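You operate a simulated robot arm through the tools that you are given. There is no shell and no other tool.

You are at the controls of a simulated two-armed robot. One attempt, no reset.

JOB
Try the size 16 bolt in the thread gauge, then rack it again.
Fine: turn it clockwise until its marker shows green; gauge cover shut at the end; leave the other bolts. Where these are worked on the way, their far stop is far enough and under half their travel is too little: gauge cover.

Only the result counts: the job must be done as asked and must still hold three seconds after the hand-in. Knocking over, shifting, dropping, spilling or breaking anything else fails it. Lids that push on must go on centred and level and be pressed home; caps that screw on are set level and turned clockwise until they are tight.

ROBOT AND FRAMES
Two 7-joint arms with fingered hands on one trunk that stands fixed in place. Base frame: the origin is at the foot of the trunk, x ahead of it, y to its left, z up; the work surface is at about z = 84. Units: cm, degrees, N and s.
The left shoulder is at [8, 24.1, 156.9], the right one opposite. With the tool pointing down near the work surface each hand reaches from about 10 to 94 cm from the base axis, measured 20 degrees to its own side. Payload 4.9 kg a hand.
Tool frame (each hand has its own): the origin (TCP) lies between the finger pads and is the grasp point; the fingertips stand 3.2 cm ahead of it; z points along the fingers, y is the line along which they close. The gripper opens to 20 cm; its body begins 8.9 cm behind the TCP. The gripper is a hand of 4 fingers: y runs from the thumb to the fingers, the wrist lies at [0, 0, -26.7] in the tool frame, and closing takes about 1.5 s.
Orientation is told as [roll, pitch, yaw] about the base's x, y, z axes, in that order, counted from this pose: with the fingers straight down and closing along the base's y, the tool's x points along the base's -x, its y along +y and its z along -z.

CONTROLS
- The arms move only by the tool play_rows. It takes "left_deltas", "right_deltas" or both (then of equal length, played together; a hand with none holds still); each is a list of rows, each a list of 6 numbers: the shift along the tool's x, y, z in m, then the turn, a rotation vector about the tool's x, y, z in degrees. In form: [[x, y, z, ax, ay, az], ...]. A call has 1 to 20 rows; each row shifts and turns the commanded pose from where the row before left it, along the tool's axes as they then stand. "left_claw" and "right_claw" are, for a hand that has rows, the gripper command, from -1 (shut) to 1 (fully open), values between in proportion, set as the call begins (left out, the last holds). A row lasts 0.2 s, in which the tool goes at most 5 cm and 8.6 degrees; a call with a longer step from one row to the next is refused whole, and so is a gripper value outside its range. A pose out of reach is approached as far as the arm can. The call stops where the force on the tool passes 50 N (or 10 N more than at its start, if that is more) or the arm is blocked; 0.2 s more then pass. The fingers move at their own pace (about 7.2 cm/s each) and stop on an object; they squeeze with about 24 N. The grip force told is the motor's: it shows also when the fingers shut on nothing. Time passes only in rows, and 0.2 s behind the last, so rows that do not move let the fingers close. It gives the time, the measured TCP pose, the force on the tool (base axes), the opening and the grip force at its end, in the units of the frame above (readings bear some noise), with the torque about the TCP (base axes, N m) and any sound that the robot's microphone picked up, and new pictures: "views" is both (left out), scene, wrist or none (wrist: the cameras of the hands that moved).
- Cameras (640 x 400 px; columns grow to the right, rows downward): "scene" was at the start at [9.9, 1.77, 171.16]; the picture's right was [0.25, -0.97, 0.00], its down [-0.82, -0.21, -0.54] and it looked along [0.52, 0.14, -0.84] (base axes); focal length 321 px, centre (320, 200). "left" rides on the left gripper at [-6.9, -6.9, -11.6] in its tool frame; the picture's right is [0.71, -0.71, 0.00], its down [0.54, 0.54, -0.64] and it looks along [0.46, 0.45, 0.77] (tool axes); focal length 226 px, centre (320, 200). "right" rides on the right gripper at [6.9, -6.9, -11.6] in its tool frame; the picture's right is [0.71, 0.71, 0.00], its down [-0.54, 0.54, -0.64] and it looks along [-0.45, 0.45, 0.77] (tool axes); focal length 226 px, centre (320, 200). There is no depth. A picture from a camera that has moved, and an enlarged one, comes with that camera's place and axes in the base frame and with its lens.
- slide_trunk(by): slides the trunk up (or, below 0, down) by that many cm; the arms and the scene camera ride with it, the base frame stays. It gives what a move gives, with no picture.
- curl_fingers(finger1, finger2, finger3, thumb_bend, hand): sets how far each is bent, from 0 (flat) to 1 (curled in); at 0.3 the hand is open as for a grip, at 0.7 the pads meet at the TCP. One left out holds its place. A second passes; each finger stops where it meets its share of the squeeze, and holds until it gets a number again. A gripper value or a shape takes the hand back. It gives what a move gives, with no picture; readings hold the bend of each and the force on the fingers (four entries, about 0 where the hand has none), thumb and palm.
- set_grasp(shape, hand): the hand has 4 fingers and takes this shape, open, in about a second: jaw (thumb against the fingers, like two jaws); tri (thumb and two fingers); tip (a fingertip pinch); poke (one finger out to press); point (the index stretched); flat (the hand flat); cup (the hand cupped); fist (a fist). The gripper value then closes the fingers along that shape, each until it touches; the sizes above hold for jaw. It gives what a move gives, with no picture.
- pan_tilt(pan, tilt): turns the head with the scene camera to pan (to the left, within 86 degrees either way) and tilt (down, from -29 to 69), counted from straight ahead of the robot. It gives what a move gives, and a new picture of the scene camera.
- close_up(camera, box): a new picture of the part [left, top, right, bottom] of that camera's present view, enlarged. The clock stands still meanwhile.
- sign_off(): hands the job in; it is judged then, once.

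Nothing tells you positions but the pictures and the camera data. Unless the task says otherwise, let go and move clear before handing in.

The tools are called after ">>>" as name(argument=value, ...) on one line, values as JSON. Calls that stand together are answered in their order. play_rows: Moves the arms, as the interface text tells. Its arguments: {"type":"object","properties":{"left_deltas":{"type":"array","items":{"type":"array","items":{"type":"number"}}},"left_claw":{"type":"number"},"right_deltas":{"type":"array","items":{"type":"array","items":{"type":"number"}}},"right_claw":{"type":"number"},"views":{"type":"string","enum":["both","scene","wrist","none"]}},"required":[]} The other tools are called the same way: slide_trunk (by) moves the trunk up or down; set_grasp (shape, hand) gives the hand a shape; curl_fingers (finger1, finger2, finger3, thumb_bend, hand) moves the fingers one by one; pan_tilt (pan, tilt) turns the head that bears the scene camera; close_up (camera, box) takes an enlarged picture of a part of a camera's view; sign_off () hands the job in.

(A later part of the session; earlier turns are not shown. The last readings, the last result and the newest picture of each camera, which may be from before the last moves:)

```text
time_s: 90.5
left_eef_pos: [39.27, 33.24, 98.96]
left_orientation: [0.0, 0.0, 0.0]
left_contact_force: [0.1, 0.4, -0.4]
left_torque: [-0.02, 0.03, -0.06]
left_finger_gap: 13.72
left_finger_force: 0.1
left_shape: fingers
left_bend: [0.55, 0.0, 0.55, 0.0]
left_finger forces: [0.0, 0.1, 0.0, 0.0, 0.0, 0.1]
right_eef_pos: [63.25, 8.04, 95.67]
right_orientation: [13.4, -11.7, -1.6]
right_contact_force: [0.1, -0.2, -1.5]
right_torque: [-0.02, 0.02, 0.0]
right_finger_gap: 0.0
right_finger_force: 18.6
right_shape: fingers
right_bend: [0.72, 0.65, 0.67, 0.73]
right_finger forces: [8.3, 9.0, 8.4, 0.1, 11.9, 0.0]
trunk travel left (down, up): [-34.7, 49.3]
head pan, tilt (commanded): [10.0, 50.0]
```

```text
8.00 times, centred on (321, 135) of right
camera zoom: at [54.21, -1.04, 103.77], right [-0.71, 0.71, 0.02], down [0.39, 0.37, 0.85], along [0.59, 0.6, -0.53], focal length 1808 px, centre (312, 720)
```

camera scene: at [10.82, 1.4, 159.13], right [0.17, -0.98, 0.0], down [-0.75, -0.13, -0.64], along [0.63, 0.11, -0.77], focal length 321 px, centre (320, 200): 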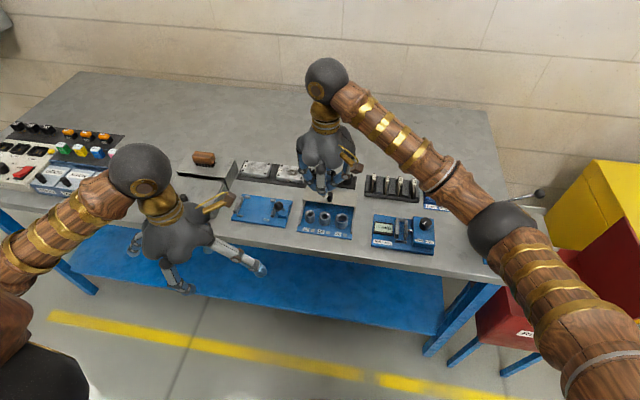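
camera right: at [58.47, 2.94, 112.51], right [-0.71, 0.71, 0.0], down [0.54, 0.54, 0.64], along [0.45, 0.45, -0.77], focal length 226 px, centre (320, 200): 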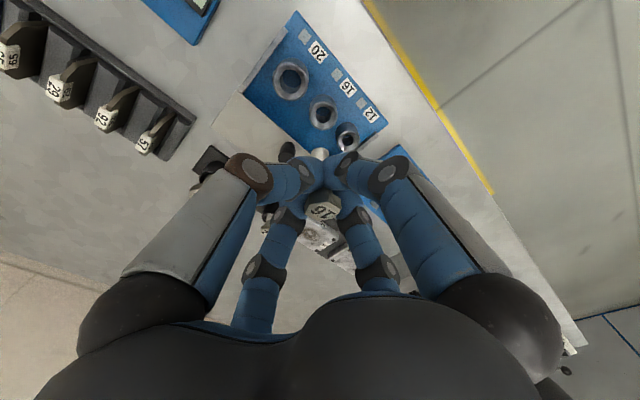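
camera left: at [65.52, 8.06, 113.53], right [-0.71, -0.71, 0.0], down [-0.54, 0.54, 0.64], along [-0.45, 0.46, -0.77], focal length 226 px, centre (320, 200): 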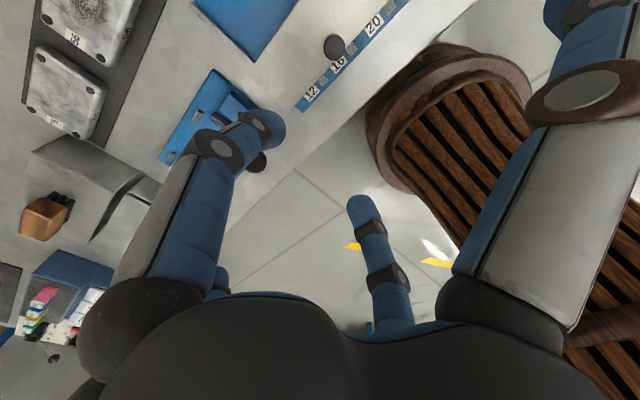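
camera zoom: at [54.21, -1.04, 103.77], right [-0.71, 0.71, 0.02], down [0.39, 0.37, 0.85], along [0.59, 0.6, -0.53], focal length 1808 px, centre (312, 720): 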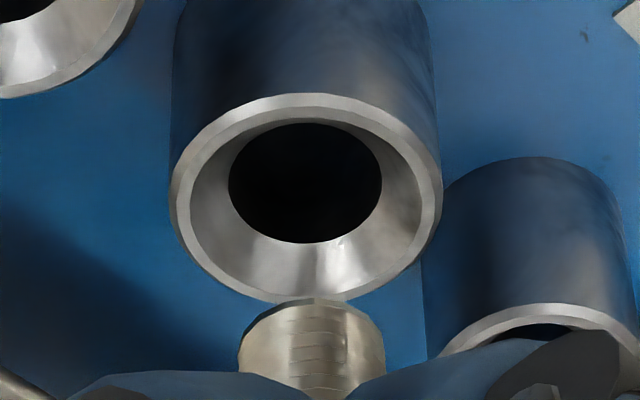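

By the edges, the bolt is now vertical within about 2°, with its tip roughly 0.2 cm off the socket centre. I'll lower straight down (base z) with that small correction and look again.

>>> play_rows(right_deltas=[[0.00085, -0.0013, 0.0072, 0, 0, 0], [0.00085, -0.0013, 0.0072, 0, 0, 0], [0.00085, -0.0013, 0.0072, 0, 0, 0], [0, 0, 0, 0, 0, 0]], views="none")

>>> close_up(camera="right", box=[296, 110, 346, 160])

>>> close_up(camera="scene", box=[308, 190, 348, 225])

```text
time_s: 91.5
left_eef_pos: [39.18, 33.16, 99.01]
left_orientation: [0.0, 0.0, -0.1]
left_contact_force: [1.2, 0.4, 0.1]
left_torque: [-0.03, -0.02, 0.01]
left_finger_gap: 13.7
left_finger_force: 0.1
left_shape: fingers
left_bend: [0.55, 0.0, 0.55, 0.0]
left_finger forces: [0.0, 0.0, 0.0, 0.0, 0.0, 0.0]
right_eef_pos: [63.45, 8.29, 93.56]
right_orientation: [13.5, -11.7, -1.7]
right_contact_force: [-1.2, 0.1, -2.0]
right_torque: [0.02, 0.03, 0.0]
right_finger_gap: 0.01
right_finger_force: 18.2
right_shape: fingers
right_bend: [0.72, 0.65, 0.67, 0.73]
right_finger forces: [8.2, 9.1, 8.4, 0.0, 11.9, 0.1]
trunk travel left (down, up): [-34.7, 49.3]
head pan, tilt (commanded): [10.0, 50.0]
```

```text
8.00 times, centred on (321, 135) of right
camera zoom: at [54.4, -0.88, 101.59], right [-0.71, 0.71, 0.02], down [0.39, 0.37, 0.85], along [0.59, 0.6, -0.53], focal length 1808 px, centre (312, 720)
```

zoom: 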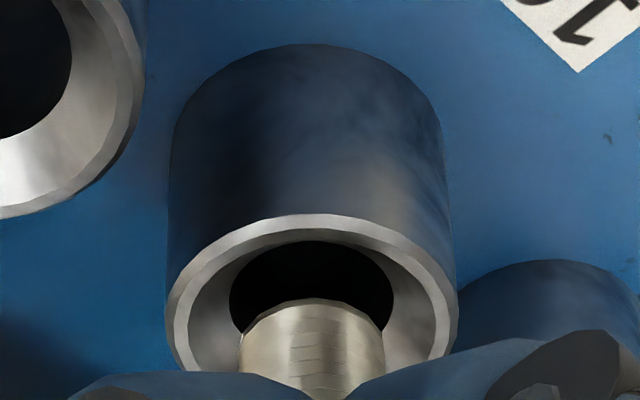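

```text
11.43 times, centred on (328, 208) of scene
camera zoom: at [10.8, 1.36, 159.14], right [0.17, -0.98, 0.0], down [-0.75, -0.13, -0.64], along [0.63, 0.11, -0.77], focal length 3670 px, centre (229, 114)
```

zoom: 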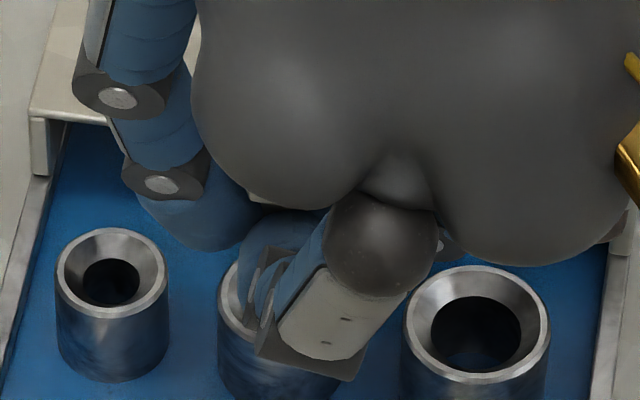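

The tip is centred over the hole. Lowering further in small steps while watching the force.

>>> play_rows(right_deltas=[[0.0006, -0.0007, 0.0029, 0, 0, 0], [0.0006, -0.0007, 0.0029, 0, 0, 0], [0.0006, -0.0007, 0.0029, 0, 0, 0]], views="none")

>>> close_up(camera="right", box=[296, 110, 346, 160])

```text
time_s: 92.3
left_eef_pos: [39.25, 33.07, 98.94]
left_orientation: [0.0, -0.1, -0.1]
left_contact_force: [-0.4, -0.4, -0.3]
left_torque: [0.0, 0.0, 0.02]
left_finger_gap: 13.72
left_finger_force: 0.2
left_shape: fingers
left_bend: [0.55, 0.0, 0.55, 0.0]
left_finger forces: [0.0, 0.1, 0.0, 0.0, 0.0, 0.0]
right_eef_pos: [63.39, 8.2, 92.81]
right_orientation: [13.4, -11.9, -1.8]
right_contact_force: [0.4, -0.3, -0.2]
right_torque: [0.0, 0.0, 0.0]
right_finger_gap: 0.0
right_finger_force: 18.9
right_shape: fingers
right_bend: [0.72, 0.65, 0.67, 0.73]
right_finger forces: [8.1, 9.1, 8.4, 0.1, 11.9, 0.1]
trunk travel left (down, up): [-34.7, 49.3]
head pan, tilt (commanded): [10.0, 50.0]
```

```text
8.00 times, centred on (321, 135) of right
camera zoom: at [54.41, -0.93, 100.74], right [-0.71, 0.71, 0.02], down [0.39, 0.37, 0.85], along [0.59, 0.6, -0.53], focal length 1808 px, centre (312, 720)
```

zoom: 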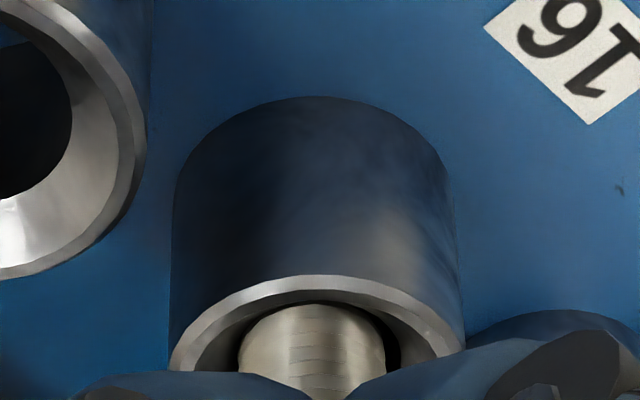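

>>> play_rows(right_deltas=[[0.0006, -0.0007, 0.0029, 0, 0, 0], [0.0006, -0.0007, 0.0029, 0, 0, 0]], views="none")

>>> close_up(camera="right", box=[280, 110, 360, 220])

```text
time_s: 92.9
left_eef_pos: [39.35, 33.18, 98.97]
left_orientation: [0.0, 0.0, 0.0]
left_contact_force: [-0.6, 0.0, -0.3]
left_torque: [-0.02, -0.01, -0.02]
left_finger_gap: 13.71
left_finger_force: 0.1
left_shape: fingers
left_bend: [0.55, 0.0, 0.55, 0.0]
left_finger forces: [0.0, 0.0, 0.0, 0.0, 0.0, 0.0]
right_eef_pos: [63.35, 8.13, 92.06]
right_orientation: [13.5, -11.8, -1.7]
right_contact_force: [-0.3, 0.9, -1.2]
right_torque: [0.01, 0.05, -0.04]
right_finger_gap: 0.0
right_finger_force: 18.7
right_shape: fingers
right_bend: [0.72, 0.65, 0.67, 0.73]
right_finger forces: [8.0, 9.1, 8.4, 0.1, 11.8, 0.0]
trunk travel left (down, up): [-34.7, 49.3]
head pan, tilt (commanded): [10.0, 50.0]
```

```text
3.64 times, centred on (320, 165) of right
camera zoom: at [54.43, -0.9, 100.14], right [-0.71, 0.71, 0.02], down [0.39, 0.37, 0.85], along [0.59, 0.6, -0.53], focal length 822 px, centre (320, 327)
```

zoom: 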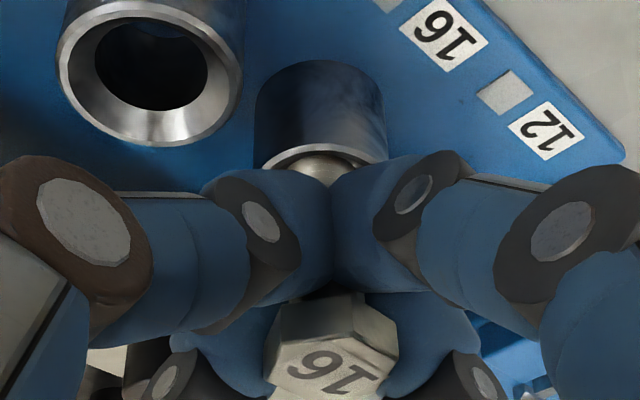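

>>> play_rows(right_deltas=[[0.0004, -0.0005, 0.0019, 0, 0, 0], [0.0004, -0.0005, 0.0019, 0, 0, 0], [0.0004, -0.0005, 0.0019, 0, 0, 0]], views="none")

>>> close_up(camera="right", box=[280, 110, 360, 220])

>>> close_up(camera="scene", box=[300, 180, 356, 230])

```text
time_s: 93.7
left_eef_pos: [39.21, 33.04, 99.0]
left_orientation: [0.0, 0.0, 0.1]
left_contact_force: [-0.9, 0.4, 0.5]
left_torque: [0.01, 0.03, -0.04]
left_finger_gap: 13.72
left_finger_force: 0.0
left_shape: fingers
left_bend: [0.55, 0.0, 0.55, 0.0]
left_finger forces: [0.1, 0.0, 0.0, 0.1, 0.0, 0.0]
right_eef_pos: [63.38, 8.3, 91.49]
right_orientation: [13.5, -11.9, -1.6]
right_contact_force: [0.7, 0.8, -0.1]
right_torque: [0.03, 0.0, -0.04]
right_finger_gap: 0.0
right_finger_force: 19.0
right_shape: fingers
right_bend: [0.72, 0.65, 0.67, 0.73]
right_finger forces: [8.6, 9.4, 8.5, 0.0, 12.6, 0.0]
trunk travel left (down, up): [-34.7, 49.3]
head pan, tilt (commanded): [10.0, 50.0]
```

```text
3.64 times, centred on (320, 165) of right
camera zoom: at [54.42, -0.92, 99.52], right [-0.71, 0.71, 0.02], down [0.39, 0.37, 0.85], along [0.59, 0.6, -0.53], focal length 822 px, centre (320, 327)
```

zoom: 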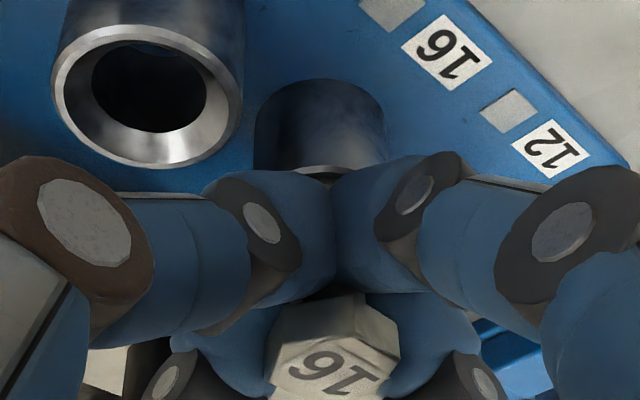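

```text
8.00 times, centred on (328, 205) of scene
camera zoom: at [10.79, 1.37, 159.14], right [0.17, -0.98, 0.0], down [-0.75, -0.13, -0.64], along [0.63, 0.11, -0.77], focal length 2569 px, centre (256, 160)
```

zoom: 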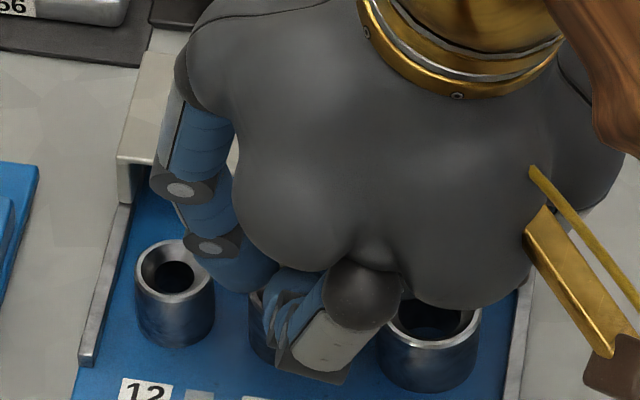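

>>> play_rows(right_deltas=[[0.0004, -0.0005, 0.0019, 0, 0, 0], [0.0004, -0.0005, 0.0019, 0, 0, 0], [0.0004, -0.0005, 0.0019, 0, 0, 0]], views="none")

>>> close_up(camera="right", box=[280, 110, 360, 220])

```text
time_s: 94.5
left_eef_pos: [39.23, 33.11, 98.97]
left_orientation: [0.0, 0.0, 0.1]
left_contact_force: [-0.2, -0.8, 0.1]
left_torque: [0.01, -0.07, 0.02]
left_finger_gap: 13.71
left_finger_force: 0.1
left_shape: fingers
left_bend: [0.55, 0.0, 0.55, 0.0]
left_finger forces: [0.2, 0.1, 0.0, 0.1, 0.1, 0.0]
right_eef_pos: [63.47, 8.3, 90.89]
right_orientation: [13.5, -11.8, -1.5]
right_contact_force: [1.9, 1.7, 0.3]
right_torque: [0.07, -0.05, -0.03]
right_finger_gap: 0.01
right_finger_force: 19.4
right_shape: fingers
right_bend: [0.72, 0.65, 0.67, 0.73]
right_finger forces: [7.9, 9.4, 8.5, 0.0, 12.0, 0.0]
trunk travel left (down, up): [-34.7, 49.3]
head pan, tilt (commanded): [10.0, 50.0]
```

```text
3.64 times, centred on (320, 165) of right
camera zoom: at [54.43, -0.94, 98.9], right [-0.71, 0.71, 0.02], down [0.39, 0.37, 0.85], along [0.59, 0.6, -0.53], focal length 822 px, centre (320, 327)
```

zoom: 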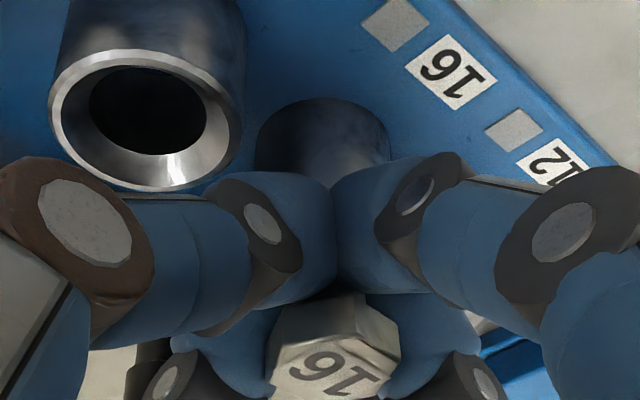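

The bolt is about 1.5 cm into the socket without resistance. I'll release it gently so it stands in the hole, then retract along the tool axis to re-grip with a vertical hand.

>>> curl_fingers(hand="right", finger1=0.67, finger2=0.61, finger3=0.63, thumb_bend=0.68)

>>> close_up(camera="right", box=[270, 110, 370, 230])

```text
time_s: 95.5
left_eef_pos: [39.26, 33.06, 99.1]
left_orientation: [0.0, 0.0, 0.0]
left_contact_force: [0.5, -0.6, 0.5]
left_torque: [0.03, -0.04, 0.0]
left_finger_gap: 13.73
left_finger_force: 0.0
left_shape: fingers
left_bend: [0.55, 0.0, 0.55, 0.0]
left_finger forces: [0.0, 0.1, 0.0, 0.0, 0.0, 0.0]
right_eef_pos: [63.48, 8.19, 90.97]
right_orientation: [13.5, -11.8, -1.6]
right_contact_force: [0.4, 0.7, 0.6]
right_torque: [0.01, -0.02, -0.01]
right_finger_gap: 0.69
right_finger_force: 0.1
right_shape: fingers
right_bend: [0.67, 0.61, 0.63, 0.68]
right_finger forces: [0.0, 0.0, 0.0, 0.1, 0.1, 0.0]
trunk travel left (down, up): [-34.7, 49.3]
head pan, tilt (commanded): [10.0, 50.0]
```

```text
3.33 times, centred on (320, 170) of right
camera zoom: at [54.41, -0.97, 98.91], right [-0.71, 0.71, 0.02], down [0.39, 0.37, 0.85], along [0.59, 0.6, -0.53], focal length 754 px, centre (320, 300)
```

zoom: 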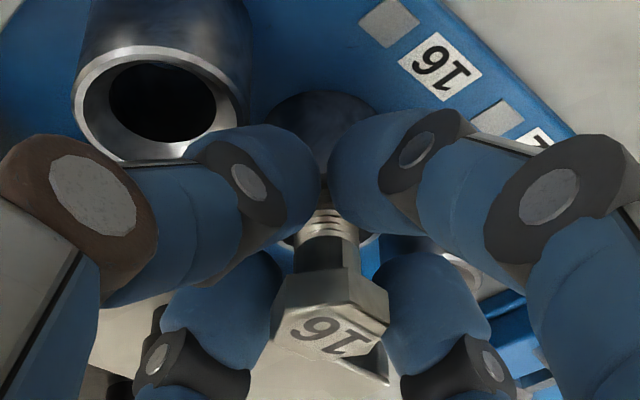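

>>> play_rows(right_deltas=[[0, 0, -0.008, 0, 0, 0], [0, 0, -0.008, 0, 0, 0], [0, 0, -0.008, 0, 0, 0]], views="none")

>>> close_up(camera="right", box=[270, 110, 370, 230])

```text
time_s: 96.3
left_eef_pos: [39.14, 33.05, 98.98]
left_orientation: [0.0, 0.0, 0.0]
left_contact_force: [0.7, 0.1, -1.0]
left_torque: [-0.02, 0.01, -0.01]
left_finger_gap: 13.73
left_finger_force: 0.1
left_shape: fingers
left_bend: [0.55, 0.0, 0.55, 0.0]
left_finger forces: [0.1, 0.0, 0.1, 0.0, 0.0, 0.1]
right_eef_pos: [62.83, 7.54, 93.18]
right_orientation: [13.5, -11.7, -1.5]
right_contact_force: [0.5, 0.0, 0.3]
right_torque: [0.01, -0.01, -0.01]
right_finger_gap: 0.66
right_finger_force: 0.2
right_shape: fingers
right_bend: [0.67, 0.61, 0.63, 0.68]
right_finger forces: [0.0, 0.0, 0.0, 0.0, 0.0, 0.0]
trunk travel left (down, up): [-34.7, 49.3]
head pan, tilt (commanded): [10.0, 50.0]
```

```text
3.33 times, centred on (320, 170) of right
camera zoom: at [53.92, -1.51, 101.19], right [-0.71, 0.71, 0.02], down [0.39, 0.37, 0.85], along [0.59, 0.6, -0.53], focal length 754 px, centre (320, 300)
```

zoom: 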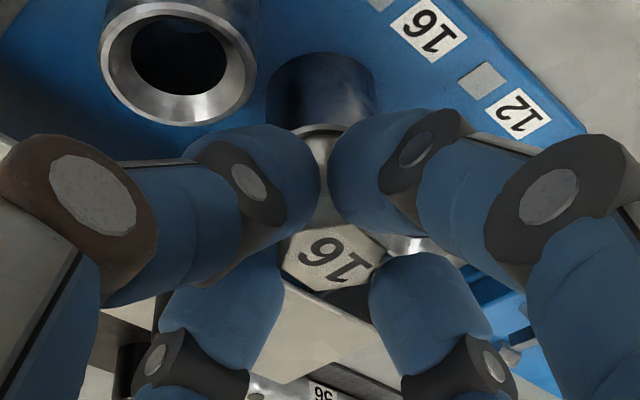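

>>> play_rows(right_deltas=[[0, 0, -0.012, 0, 0, 0], [0, 0, -0.015, 0, 0, 0], [0, 0, -0.02, 0, 0, 0], [0, 0, -0.02, 0, 0, 0]], views="none")

>>> close_up(camera="right", box=[270, 80, 370, 200])

>>> close_up(camera="scene", box=[290, 170, 370, 240])

```text
time_s: 97.3
left_eef_pos: [39.29, 33.11, 99.09]
left_orientation: [0.1, 0.0, 0.0]
left_contact_force: [-0.3, 0.5, -0.1]
left_torque: [0.04, 0.03, -0.03]
left_finger_gap: 13.74
left_finger_force: 0.0
left_shape: fingers
left_bend: [0.55, 0.0, 0.55, 0.0]
left_finger forces: [0.0, 0.1, 0.0, 0.0, 0.0, 0.0]
right_eef_pos: [61.52, 5.87, 99.53]
right_orientation: [13.5, -11.7, -1.6]
right_contact_force: [-0.2, -0.8, 1.1]
right_torque: [0.02, -0.01, 0.02]
right_finger_gap: 0.71
right_finger_force: 0.1
right_shape: fingers
right_bend: [0.67, 0.61, 0.63, 0.68]
right_finger forces: [0.0, 0.1, 0.0, 0.0, 0.1, 0.0]
trunk travel left (down, up): [-34.7, 49.3]
head pan, tilt (commanded): [10.0, 50.0]
```

```text
3.33 times, centred on (320, 140) of right
camera zoom: at [52.56, -3.1, 107.61], right [-0.71, 0.71, 0.02], down [0.39, 0.37, 0.85], along [0.59, 0.6, -0.53], focal length 754 px, centre (320, 400)
```

zoom: 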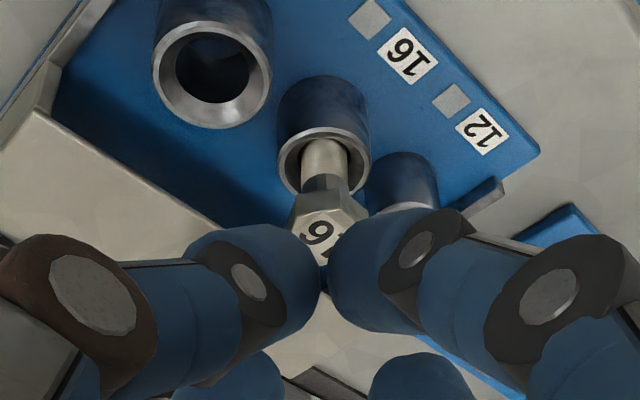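

```text
5.71 times, centred on (330, 205) of scene
camera zoom: at [10.8, 1.25, 159.13], right [0.17, -0.98, 0.0], down [-0.75, -0.13, -0.64], along [0.63, 0.11, -0.77], focal length 1835 px, centre (263, 171)
```

zoom: 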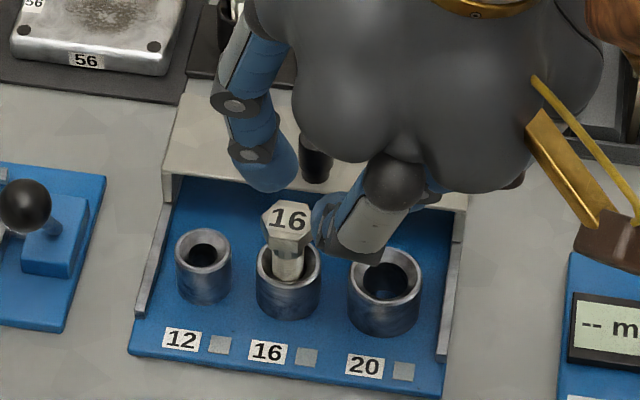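

Bolt 16 stands upright in socket 16 with its head top near z≈90.9. I'll level the hand, centre it above the bolt and turn it to yaw +45° so that I can then turn clockwise.

>>> play_rows(right_deltas=[[-0.006, 0.007, -0.028, 0, 0, 0], [0, 0, 0, 2.9, 3.55, 0], [0, 0, 0, 2.9, 3.55, 0], [0, 0, 0, 3.75, 2.45, 0], [0, 0, 0, 3.75, 2.45, 0], [-0.015, 0.018, 0, 0, 0, 0], [-0.015, 0.018, 0, 0, 0, 0], [0, 0, 0, 0, 0, 0]], views="none")

>>> curl_fingers(hand="right", finger1=0.63, finger2=0.63, finger3=0.63, thumb_bend=0.63)

>>> close_up(camera="right", box=[240, 80, 400, 180])

```text
time_s: 99.1
left_eef_pos: [39.25, 33.19, 99.0]
left_orientation: [-0.1, 0.1, -0.1]
left_contact_force: [0.0, -1.2, -0.1]
left_torque: [0.03, -0.02, -0.04]
left_finger_gap: 13.73
left_finger_force: 0.1
left_shape: fingers
left_bend: [0.55, 0.0, 0.55, 0.0]
left_finger forces: [0.1, 0.0, 0.0, 0.1, 0.1, 0.0]
right_eef_pos: [64.42, 9.57, 102.4]
right_orientation: [-0.1, 0.1, 0.1]
right_contact_force: [0.2, -0.3, -0.2]
right_torque: [0.04, 0.0, 0.04]
right_finger_gap: 0.68
right_finger_force: 0.0
right_shape: fingers
right_bend: [0.67, 0.61, 0.63, 0.68]
right_finger forces: [0.0, 0.1, 0.0, 0.0, 0.0, 0.0]
trunk travel left (down, up): [-34.7, 49.3]
head pan, tilt (commanded): [10.0, 50.0]
```

```text
time_s: 100.1
left_eef_pos: [39.24, 33.04, 98.98]
left_orientation: [0.0, 0.0, 0.0]
left_contact_force: [-0.3, -1.1, 0.0]
left_torque: [0.02, 0.0, -0.01]
left_finger_gap: 13.73
left_finger_force: 0.0
left_shape: fingers
left_bend: [0.55, 0.0, 0.55, 0.0]
left_finger forces: [0.0, 0.1, 0.0, 0.0, 0.1, 0.1]
right_eef_pos: [64.44, 9.66, 102.46]
right_orientation: [0.0, 0.0, 0.0]
right_contact_force: [-0.3, 0.5, -0.2]
right_torque: [-0.03, 0.0, -0.02]
right_finger_gap: 2.22
right_finger_force: 0.0
right_shape: fingers
right_bend: [0.63, 0.63, 0.63, 0.63]
right_finger forces: [0.0, 0.0, 0.0, 0.0, 0.1, 0.0]
trunk travel left (down, up): [-34.7, 49.3]
head pan, tilt (commanded): [10.0, 50.0]
```

```text
4.00 times, centred on (320, 130) of right
camera zoom: at [57.7, 2.83, 114.06], right [-0.71, 0.71, 0.0], down [0.54, 0.54, 0.64], along [0.45, 0.45, -0.77], focal length 904 px, centre (320, 480)
```

zoom: 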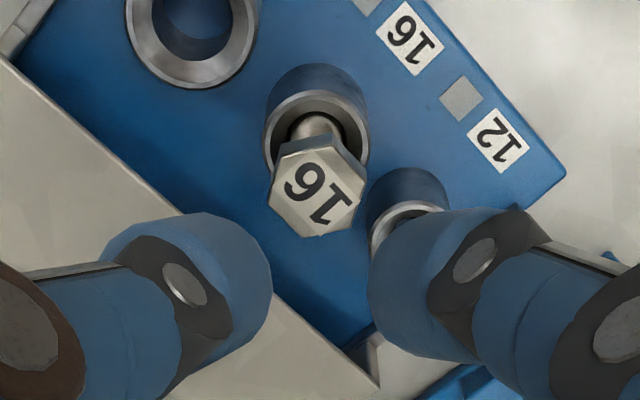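

>>> curl_fingers(hand="right", finger1=0.58, finger2=0.58, finger3=0.58, thumb_bend=0.58)

>>> play_rows(right_deltas=[[0.0025, -0.003, 0, 0, 0, 0], [0, 0, 0, 0, 0, -7.5], [0, 0, 0, 0, 0, -7.5], [0, 0, 0, 0, 0, -7.5], [0, 0, 0.01, 0, 0, -7.5], [0, 0, 0.02, 0, 0, -7.5], [0, 0, 0.03, 0, 0, -7.5], [0, 0, 0, 0, 0, 0]], views="wrist")

>>> close_up(camera="right", box=[256, 110, 384, 200])

>>> close_up(camera="scene", box=[290, 170, 370, 240])

```text
time_s: 101.1
left_eef_pos: [39.24, 33.06, 99.14]
left_orientation: [0.0, 0.0, 0.0]
left_contact_force: [0.1, -0.4, 0.3]
left_torque: [-0.01, 0.02, -0.03]
left_finger_gap: 13.74
left_finger_force: 0.1
left_shape: fingers
left_bend: [0.55, 0.0, 0.55, 0.0]
left_finger forces: [0.1, 0.1, 0.0, 0.0, 0.1, 0.1]
right_eef_pos: [64.56, 9.72, 102.36]
right_orientation: [-0.1, 0.2, 0.0]
right_contact_force: [0.8, -0.1, -0.3]
right_torque: [-0.01, 0.0, 0.01]
right_finger_gap: 4.33
right_finger_force: 0.2
right_shape: fingers
right_bend: [0.57, 0.57, 0.57, 0.57]
right_finger forces: [0.1, 0.0, 0.1, 0.0, 0.0, 0.1]
trunk travel left (down, up): [-34.7, 49.3]
head pan, tilt (commanded): [10.0, 50.0]
```

```text
time_s: 102.9
left_eef_pos: [39.29, 33.05, 98.93]
left_orientation: [-0.1, 0.0, 0.0]
left_contact_force: [-0.3, -0.5, 0.3]
left_torque: [0.0, 0.01, 0.0]
left_finger_gap: 13.72
left_finger_force: 0.0
left_shape: fingers
left_bend: [0.55, 0.0, 0.55, 0.0]
left_finger forces: [0.0, 0.0, 0.0, 0.1, 0.1, 0.0]
right_eef_pos: [64.19, 9.47, 96.45]
right_orientation: [0.1, 0.2, 45.0]
right_contact_force: [-0.8, -0.3, 1.0]
right_torque: [0.03, -0.03, 0.03]
right_finger_gap: 4.35
right_finger_force: 0.0
right_shape: fingers
right_bend: [0.57, 0.57, 0.57, 0.57]
right_finger forces: [0.1, 0.1, 0.1, 0.0, 0.0, 0.0]
trunk travel left (down, up): [-34.7, 49.3]
head pan, tilt (commanded): [10.0, 50.0]
camera right: at [64.27, -0.31, 108.1], right [-1.0, 0.0, 0.0], down [0.0, 0.77, 0.64], along [0.0, 0.64, -0.77], focal length 226 px, centre (320, 200)
```

right: 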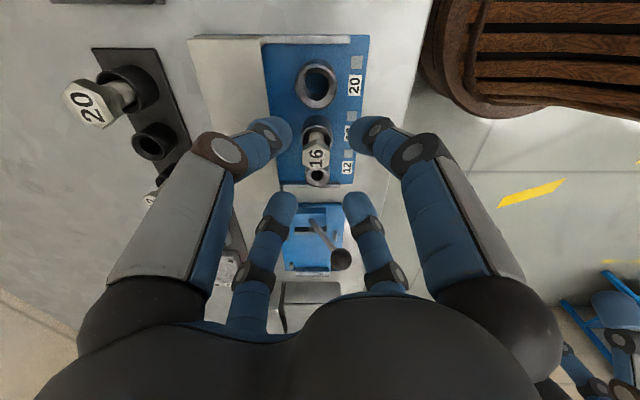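

```text
4.44 times, centred on (320, 155) of right
camera zoom: at [64.27, -0.31, 108.1], right [-1.0, 0.0, 0.0], down [0.0, 0.77, 0.64], along [0.0, 0.64, -0.77], focal length 1005 px, centre (320, 400)
```

zoom: 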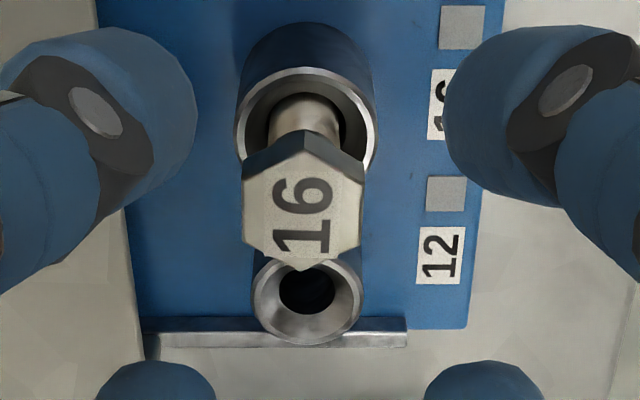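

```text
5.71 times, centred on (330, 205) of scene
camera zoom: at [10.76, 1.36, 159.14], right [0.17, -0.98, 0.0], down [-0.75, -0.13, -0.64], along [0.63, 0.11, -0.77], focal length 1835 px, centre (263, 171)
```

zoom: 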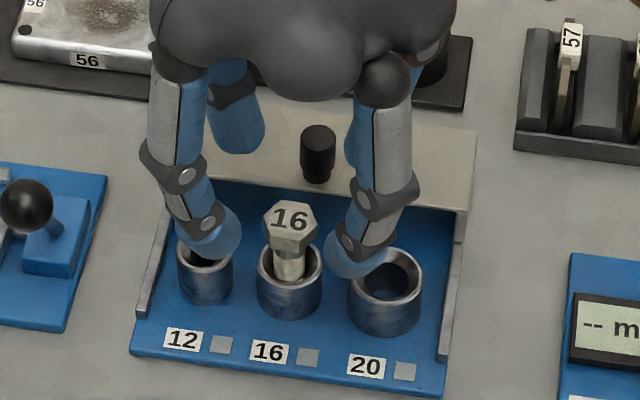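

The bolt is at about (64.5, 9.4) seen from this side. I'll correct by 0.3 cm and descend around the head.

>>> play_rows(right_deltas=[[-0.0016, -0.0026, 0.01, 0, 0, 0], [0, 0, 0.01, 0, 0, 0], [0, 0, 0.015, 0, 0, 0], [0, 0, 0.01, 0, 0, 0], [0, 0, 0.009, 0, 0, 0], [0, 0, 0, 0, 0, 0]], views="none")

>>> close_up(camera="right", box=[256, 130, 384, 240])

>>> close_up(camera="scene", box=[290, 170, 370, 240])

```text
time_s: 104.3
left_eef_pos: [39.39, 33.08, 99.01]
left_orientation: [0.0, 0.0, 0.1]
left_contact_force: [-0.2, -0.3, 0.0]
left_torque: [0.02, 0.0, 0.04]
left_finger_gap: 13.73
left_finger_force: 0.1
left_shape: fingers
left_bend: [0.55, 0.0, 0.55, 0.0]
left_finger forces: [0.0, 0.0, 0.1, 0.0, 0.0, 0.1]
right_eef_pos: [64.57, 9.21, 90.96]
right_orientation: [0.1, 0.1, 45.1]
right_contact_force: [0.0, 0.7, 0.3]
right_torque: [0.02, 0.01, -0.05]
right_finger_gap: 4.34
right_finger_force: 0.0
right_shape: fingers
right_bend: [0.57, 0.57, 0.57, 0.57]
right_finger forces: [0.0, 0.0, 0.0, 0.1, 0.0, 0.0]
trunk travel left (down, up): [-34.7, 49.3]
head pan, tilt (commanded): [10.0, 50.0]
```

```text
3.64 times, centred on (320, 185) of right
camera zoom: at [64.56, -0.38, 102.68], right [-1.0, 0.0, 0.0], down [0.0, 0.77, 0.64], along [0.0, 0.64, -0.77], focal length 822 px, centre (320, 254)
```

zoom: 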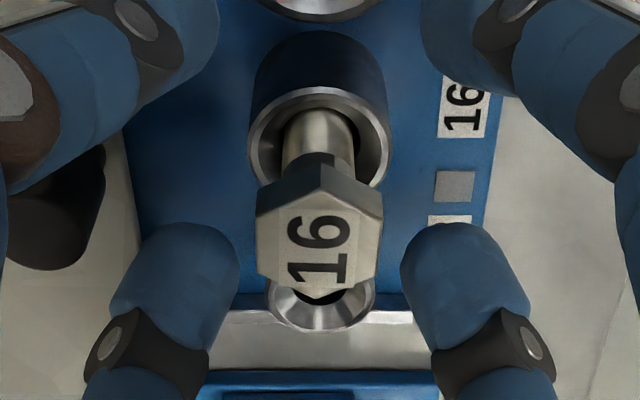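

```text
5.71 times, centred on (330, 205) of scene
camera zoom: at [10.78, 1.36, 159.14], right [0.17, -0.98, 0.0], down [-0.75, -0.13, -0.64], along [0.63, 0.11, -0.77], focal length 1835 px, centre (263, 171)
```

zoom: 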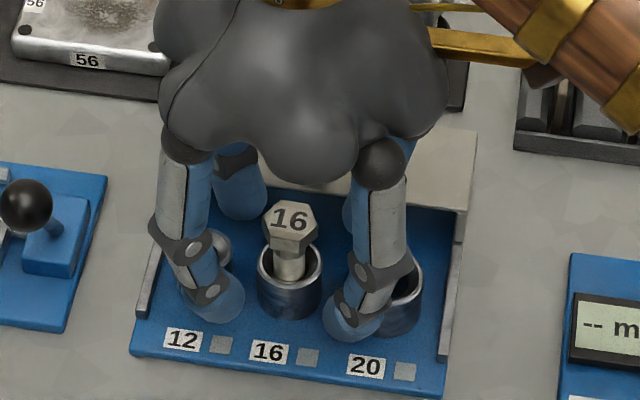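

The head is centred between the four open fingers. Closing all four on it.

>>> curl_fingers(hand="right", finger1=0.8, finger2=0.8, finger3=0.8, thumb_bend=0.8)

>>> close_up(camera="right", box=[256, 130, 384, 240])

>>> close_up(camera="scene", box=[290, 170, 370, 240])

```text
time_s: 105.3
left_eef_pos: [39.21, 33.24, 98.95]
left_orientation: [0.0, 0.0, 0.0]
left_contact_force: [0.1, 0.0, 1.0]
left_torque: [-0.01, 0.02, -0.01]
left_finger_gap: 13.72
left_finger_force: 0.1
left_shape: fingers
left_bend: [0.55, 0.0, 0.55, 0.0]
left_finger forces: [0.0, 0.0, 0.0, 0.0, 0.0, 0.1]
right_eef_pos: [64.45, 9.24, 91.01]
right_orientation: [0.1, 0.1, 45.0]
right_contact_force: [-0.1, 0.6, -0.7]
right_torque: [0.02, 0.06, 0.0]
right_finger_gap: 0.36
right_finger_force: 20.8
right_shape: fingers
right_bend: [0.68, 0.66, 0.67, 0.72]
right_finger forces: [8.3, 9.7, 9.0, 0.0, 13.4, 0.0]
trunk travel left (down, up): [-34.7, 49.3]
head pan, tilt (commanded): [10.0, 50.0]
```

```text
3.64 times, centred on (320, 185) of right
camera zoom: at [64.56, -0.37, 102.69], right [-1.0, 0.0, 0.0], down [0.0, 0.77, 0.64], along [0.0, 0.64, -0.77], focal length 822 px, centre (320, 254)
```

zoom: 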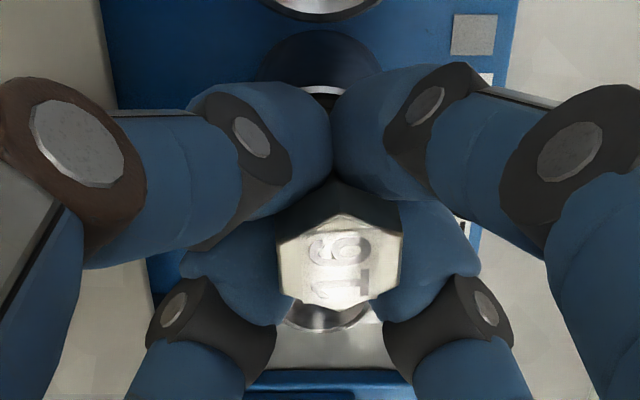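

```text
5.71 times, centred on (330, 205) of scene
camera zoom: at [10.79, 1.37, 159.14], right [0.17, -0.98, 0.0], down [-0.75, -0.13, -0.64], along [0.63, 0.11, -0.77], focal length 1835 px, centre (263, 171)
```

zoom: 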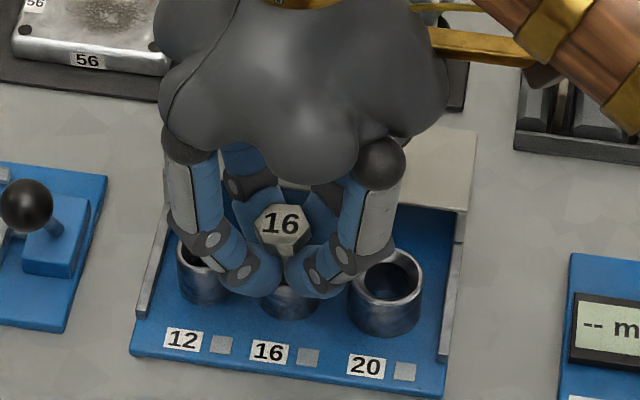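

Gripped on all four sides. Now I'll turn clockwise (as seen from above) by 24° and look at the marker.

>>> play_rows(right_deltas=[[0, 0, 0, 0, 0, 8], [0, 0, 0, 0, 0, 8], [0, 0, 0, 0, 0, 8], [0, 0, 0, 0, 0, 0]], views="none")

>>> close_up(camera="right", box=[256, 110, 384, 240])

>>> close_up(camera="scene", box=[290, 170, 370, 240])

```text
time_s: 106.3
left_eef_pos: [39.23, 33.18, 98.99]
left_orientation: [-0.1, 0.0, -0.1]
left_contact_force: [0.3, 0.2, 0.0]
left_torque: [0.01, 0.02, 0.01]
left_finger_gap: 13.71
left_finger_force: 0.0
left_shape: fingers
left_bend: [0.55, 0.0, 0.55, 0.0]
left_finger forces: [0.0, 0.0, 0.0, 0.1, 0.0, 0.0]
right_eef_pos: [64.51, 9.22, 91.06]
right_orientation: [0.0, 0.0, 20.9]
right_contact_force: [-1.0, 1.9, 0.3]
right_torque: [0.11, 0.06, -0.01]
right_finger_gap: 0.36
right_finger_force: 20.7
right_shape: fingers
right_bend: [0.68, 0.66, 0.67, 0.72]
right_finger forces: [8.6, 10.2, 8.8, 0.0, 13.3, 0.0]
trunk travel left (down, up): [-34.7, 49.3]
head pan, tilt (commanded): [10.0, 50.0]
```

```text
3.08 times, centred on (320, 175) of right
camera zoom: at [60.6, 0.48, 102.68], right [-0.91, 0.41, 0.0], down [0.31, 0.7, 0.64], along [0.26, 0.59, -0.77], focal length 696 px, centre (320, 277)
```

zoom: 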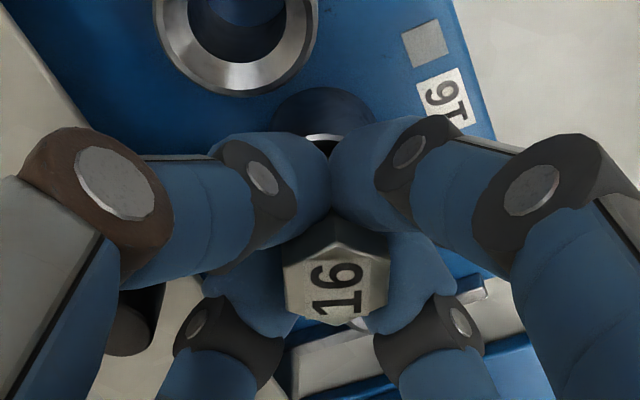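

```text
5.71 times, centred on (330, 205) of scene
camera zoom: at [10.8, 1.37, 159.14], right [0.17, -0.98, 0.0], down [-0.75, -0.13, -0.64], along [0.63, 0.11, -0.77], focal length 1835 px, centre (263, 171)
```

zoom: 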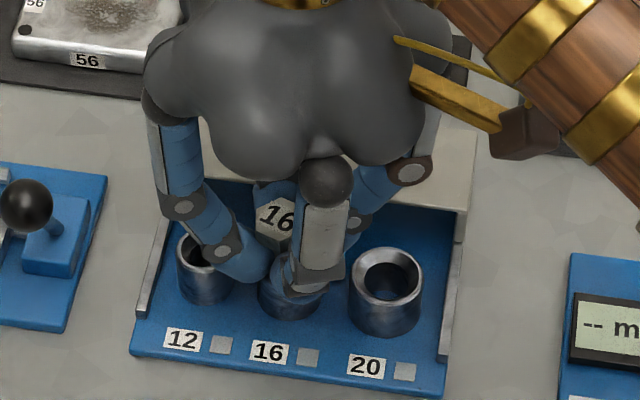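

>>> close_up(camera="scene", box=[316, 190, 344, 222])

```text
12.50 times, centred on (330, 206) of scene
camera zoom: at [10.8, 1.37, 159.14], right [0.17, -0.98, 0.0], down [-0.75, -0.13, -0.64], along [0.63, 0.11, -0.77], focal length 4014 px, centre (195, 125)
```

zoom: 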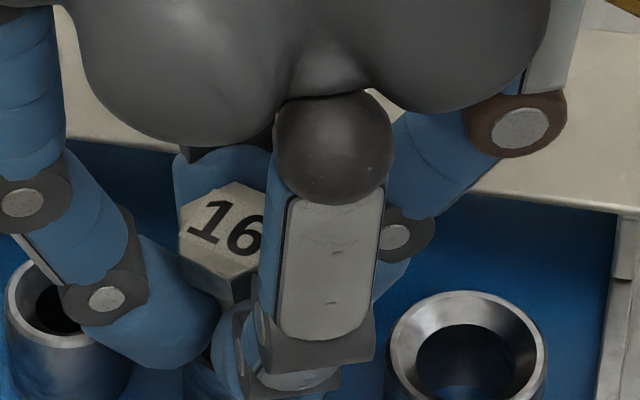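

The bolt turns with the hand, clockwise. I'll keep turning in steps while watching force and the marker.

>>> play_rows(right_deltas=[[0, 0, 0, 0, 0, 8], [0, 0, 0, 0, 0, 8], [0, 0, 0, 0, 0, 8], [0, 0, 0, 0, 0, 8], [0, 0, 0, 0, 0, 0]], views="none")

>>> close_up(camera="scene", box=[290, 170, 370, 240])

>>> close_up(camera="right", box=[256, 90, 384, 240])

```text
time_s: 107.5
left_eef_pos: [39.13, 33.1, 99.05]
left_orientation: [0.0, 0.0, 0.0]
left_contact_force: [0.2, -0.8, -1.5]
left_torque: [0.01, 0.0, 0.02]
left_finger_gap: 13.72
left_finger_force: 0.2
left_shape: fingers
left_bend: [0.55, 0.0, 0.55, 0.0]
left_finger forces: [0.0, 0.0, 0.0, 0.0, 0.0, 0.1]
right_eef_pos: [64.37, 9.32, 91.11]
right_orientation: [0.0, 0.1, -10.9]
right_contact_force: [-10.0, 2.5, 1.8]
right_torque: [-0.04, -0.22, 0.24]
right_finger_gap: 0.37
right_finger_force: 30.2
right_shape: fingers
right_bend: [0.67, 0.66, 0.68, 0.72]
right_finger forces: [10.9, 9.3, 26.3, 0.0, 13.8, 0.0]
trunk travel left (down, up): [-34.7, 49.3]
head pan, tilt (commanded): [10.0, 50.0]
```

```text
5.71 times, centred on (330, 205) of scene
camera zoom: at [10.59, 1.39, 159.15], right [0.17, -0.98, 0.0], down [-0.75, -0.13, -0.64], along [0.63, 0.11, -0.77], focal length 1835 px, centre (263, 171)
```

zoom: 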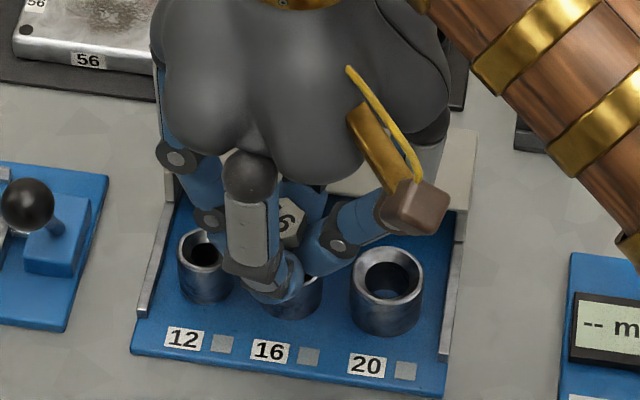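

```text
2.67 times, centred on (320, 165) of right
camera zoom: at [56.35, 3.97, 102.74], right [-0.56, 0.83, 0.0], down [0.64, 0.43, 0.64], along [0.53, 0.36, -0.77], focal length 603 px, centre (320, 293)
```

zoom: 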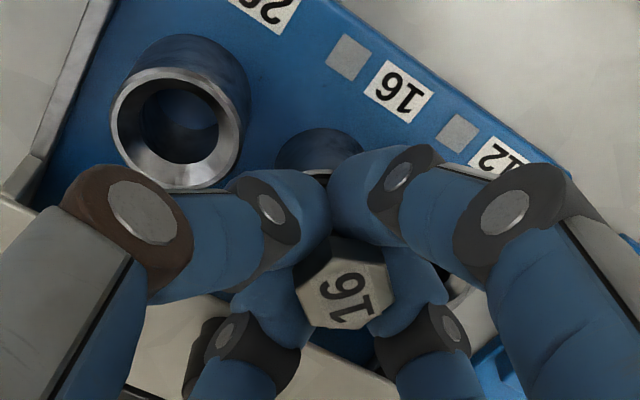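

Finger 3 is touching the cover knob (10 N), so turning further here is blocked. I'll loosen the other three fingers, raise the hand about 1 cm so the fingers pass above the knob, and re-grip higher.

>>> curl_fingers(hand="right", finger1=0.62, finger2=0.62, finger3=0.66, thumb_bend=0.65)

>>> play_rows(right_deltas=[[0, 0, -0.006, 0, 0, 0], [0, 0, -0.006, 0, 0, 0], [0, 0, 0, 0, 0, 0]], views="none")

>>> close_up(camera="right", box=[256, 90, 384, 240])

>>> close_up(camera="scene", box=[290, 170, 370, 240])

```text
time_s: 108.5
left_eef_pos: [39.16, 33.04, 98.99]
left_orientation: [0.0, 0.0, 0.0]
left_contact_force: [-0.6, 0.0, -0.1]
left_torque: [0.0, 0.01, -0.01]
left_finger_gap: 13.72
left_finger_force: 0.0
left_shape: fingers
left_bend: [0.55, 0.0, 0.55, 0.0]
left_finger forces: [0.0, 0.0, 0.0, 0.1, 0.1, 0.0]
right_eef_pos: [64.42, 9.2, 91.11]
right_orientation: [0.1, 0.0, -11.1]
right_contact_force: [-3.0, -1.4, 4.3]
right_torque: [-0.04, -0.16, -0.03]
right_finger_gap: 2.08
right_finger_force: 3.1
right_shape: fingers
right_bend: [0.62, 0.62, 0.68, 0.65]
right_finger forces: [0.0, 1.1, 5.4, 0.0, 0.0, 0.0]
trunk travel left (down, up): [-34.7, 49.3]
head pan, tilt (commanded): [10.0, 50.0]
```

```text
time_s: 109.3
left_eef_pos: [39.14, 33.21, 99.06]
left_orientation: [0.0, 0.0, 0.0]
left_contact_force: [0.6, 0.0, -0.3]
left_torque: [0.0, -0.01, 0.04]
left_finger_gap: 13.72
left_finger_force: 0.0
left_shape: fingers
left_bend: [0.55, 0.0, 0.55, 0.0]
left_finger forces: [0.0, 0.0, 0.0, 0.0, 0.0, 0.0]
right_eef_pos: [64.5, 9.32, 92.27]
right_orientation: [0.0, 0.1, -10.9]
right_contact_force: [0.1, 0.7, -0.3]
right_torque: [-0.02, -0.02, 0.0]
right_finger_gap: 2.08
right_finger_force: 0.1
right_shape: fingers
right_bend: [0.62, 0.62, 0.66, 0.65]
right_finger forces: [0.1, 0.1, 0.0, 0.0, 0.0, 0.0]
trunk travel left (down, up): [-34.7, 49.3]
head pan, tilt (commanded): [10.0, 50.0]
```

```text
2.67 times, centred on (320, 165) of right
camera zoom: at [56.48, 3.95, 103.9], right [-0.56, 0.83, 0.0], down [0.64, 0.43, 0.64], along [0.53, 0.36, -0.77], focal length 603 px, centre (320, 293)
```

zoom: 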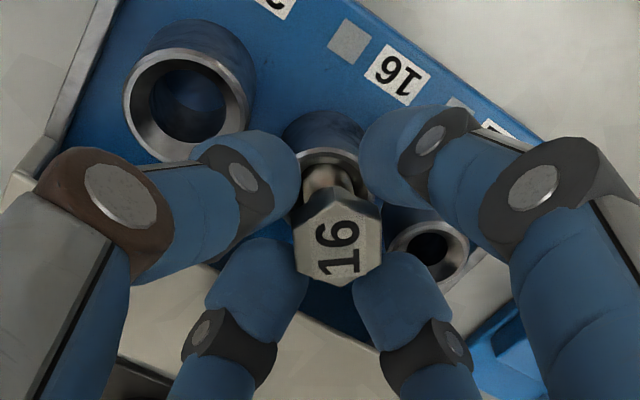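

```text
5.71 times, centred on (330, 205) of scene
camera zoom: at [10.79, 1.36, 159.14], right [0.17, -0.98, 0.0], down [-0.75, -0.13, -0.64], along [0.63, 0.11, -0.77], focal length 1835 px, centre (263, 171)
```

zoom: 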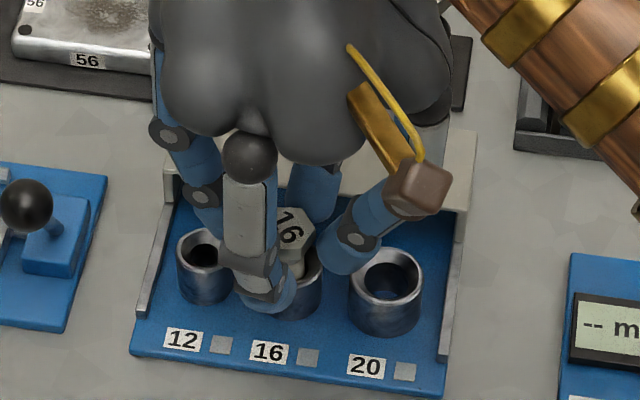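

>>> curl_fingers(hand="right", finger1=0.58, finger2=0.58, finger3=0.58, thumb_bend=0.58)

>>> play_rows(right_deltas=[[0.0015, 0.0005, 0, 0, 0, 0], [0, 0, 0, 0, 0, -8], [0, 0, 0, 0, 0, -8], [0, 0, 0, 0, 0, -8], [0, 0, 0, 0, 0, -8], [0, 0, 0, 0, 0, -8], [0, 0, 0, 0, 0, -8], [0, 0, 0, 0, 0, -8], [0, 0, 0, 0, 0, -8], [0, 0, 0, 0, 0, 0]], views="none")

>>> close_up(camera="right", box=[256, 110, 384, 240])

>>> close_up(camera="scene", box=[290, 170, 370, 240])

```text
time_s: 110.3
left_eef_pos: [39.1, 33.19, 99.07]
left_orientation: [-0.1, 0.0, 0.0]
left_contact_force: [0.0, -0.1, -0.1]
left_torque: [0.03, -0.01, -0.01]
left_finger_gap: 13.71
left_finger_force: 0.0
left_shape: fingers
left_bend: [0.55, 0.0, 0.55, 0.0]
left_finger forces: [0.0, 0.1, 0.0, 0.0, 0.1, 0.0]
right_eef_pos: [64.33, 9.38, 92.33]
right_orientation: [0.0, 0.0, -11.1]
right_contact_force: [-9.6, 0.4, 4.5]
right_torque: [-0.04, -0.08, -0.03]
right_finger_gap: 4.36
right_finger_force: 4.3
right_shape: fingers
right_bend: [0.57, 0.57, 0.63, 0.57]
right_finger forces: [0.1, 0.0, 9.6, 0.1, 0.0, 0.0]
trunk travel left (down, up): [-34.7, 49.3]
head pan, tilt (commanded): [10.0, 50.0]
```

```text
time_s: 112.5
left_eef_pos: [39.24, 33.19, 98.98]
left_orientation: [0.1, 0.0, 0.0]
left_contact_force: [0.7, 0.3, -0.3]
left_torque: [-0.01, -0.01, 0.0]
left_finger_gap: 13.73
left_finger_force: 0.0
left_shape: fingers
left_bend: [0.55, 0.0, 0.55, 0.0]
left_finger forces: [0.1, 0.0, 0.1, 0.0, 0.0, 0.0]
right_eef_pos: [64.35, 9.4, 92.23]
right_orientation: [0.1, -0.1, 53.1]
right_contact_force: [0.6, -0.2, -0.2]
right_torque: [0.04, -0.01, 0.01]
right_finger_gap: 4.33
right_finger_force: 0.1
right_shape: fingers
right_bend: [0.57, 0.57, 0.57, 0.57]
right_finger forces: [0.1, 0.0, 0.0, 0.1, 0.0, 0.0]
trunk travel left (down, up): [-34.7, 49.3]
head pan, tilt (commanded): [10.0, 50.0]
```

```text
3.08 times, centred on (320, 175) of right
camera zoom: at [65.79, -0.2, 103.87], right [-0.99, -0.14, 0.0], down [-0.11, 0.76, 0.64], along [-0.09, 0.64, -0.77], focal length 696 px, centre (320, 277)
```

zoom: 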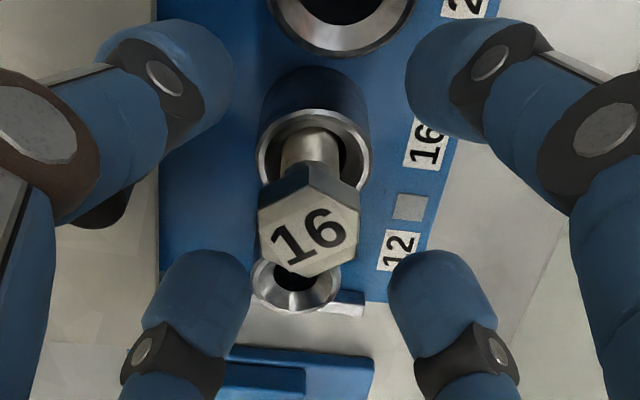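

```text
5.71 times, centred on (330, 205) of scene
camera zoom: at [10.77, 1.35, 159.14], right [0.17, -0.98, 0.0], down [-0.75, -0.13, -0.64], along [0.63, 0.11, -0.77], focal length 1835 px, centre (263, 171)
```

zoom: 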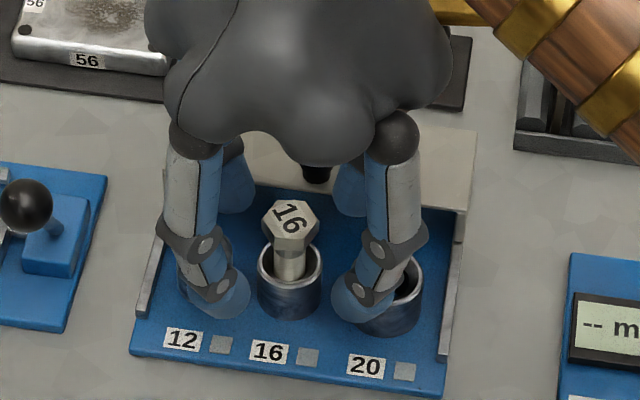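

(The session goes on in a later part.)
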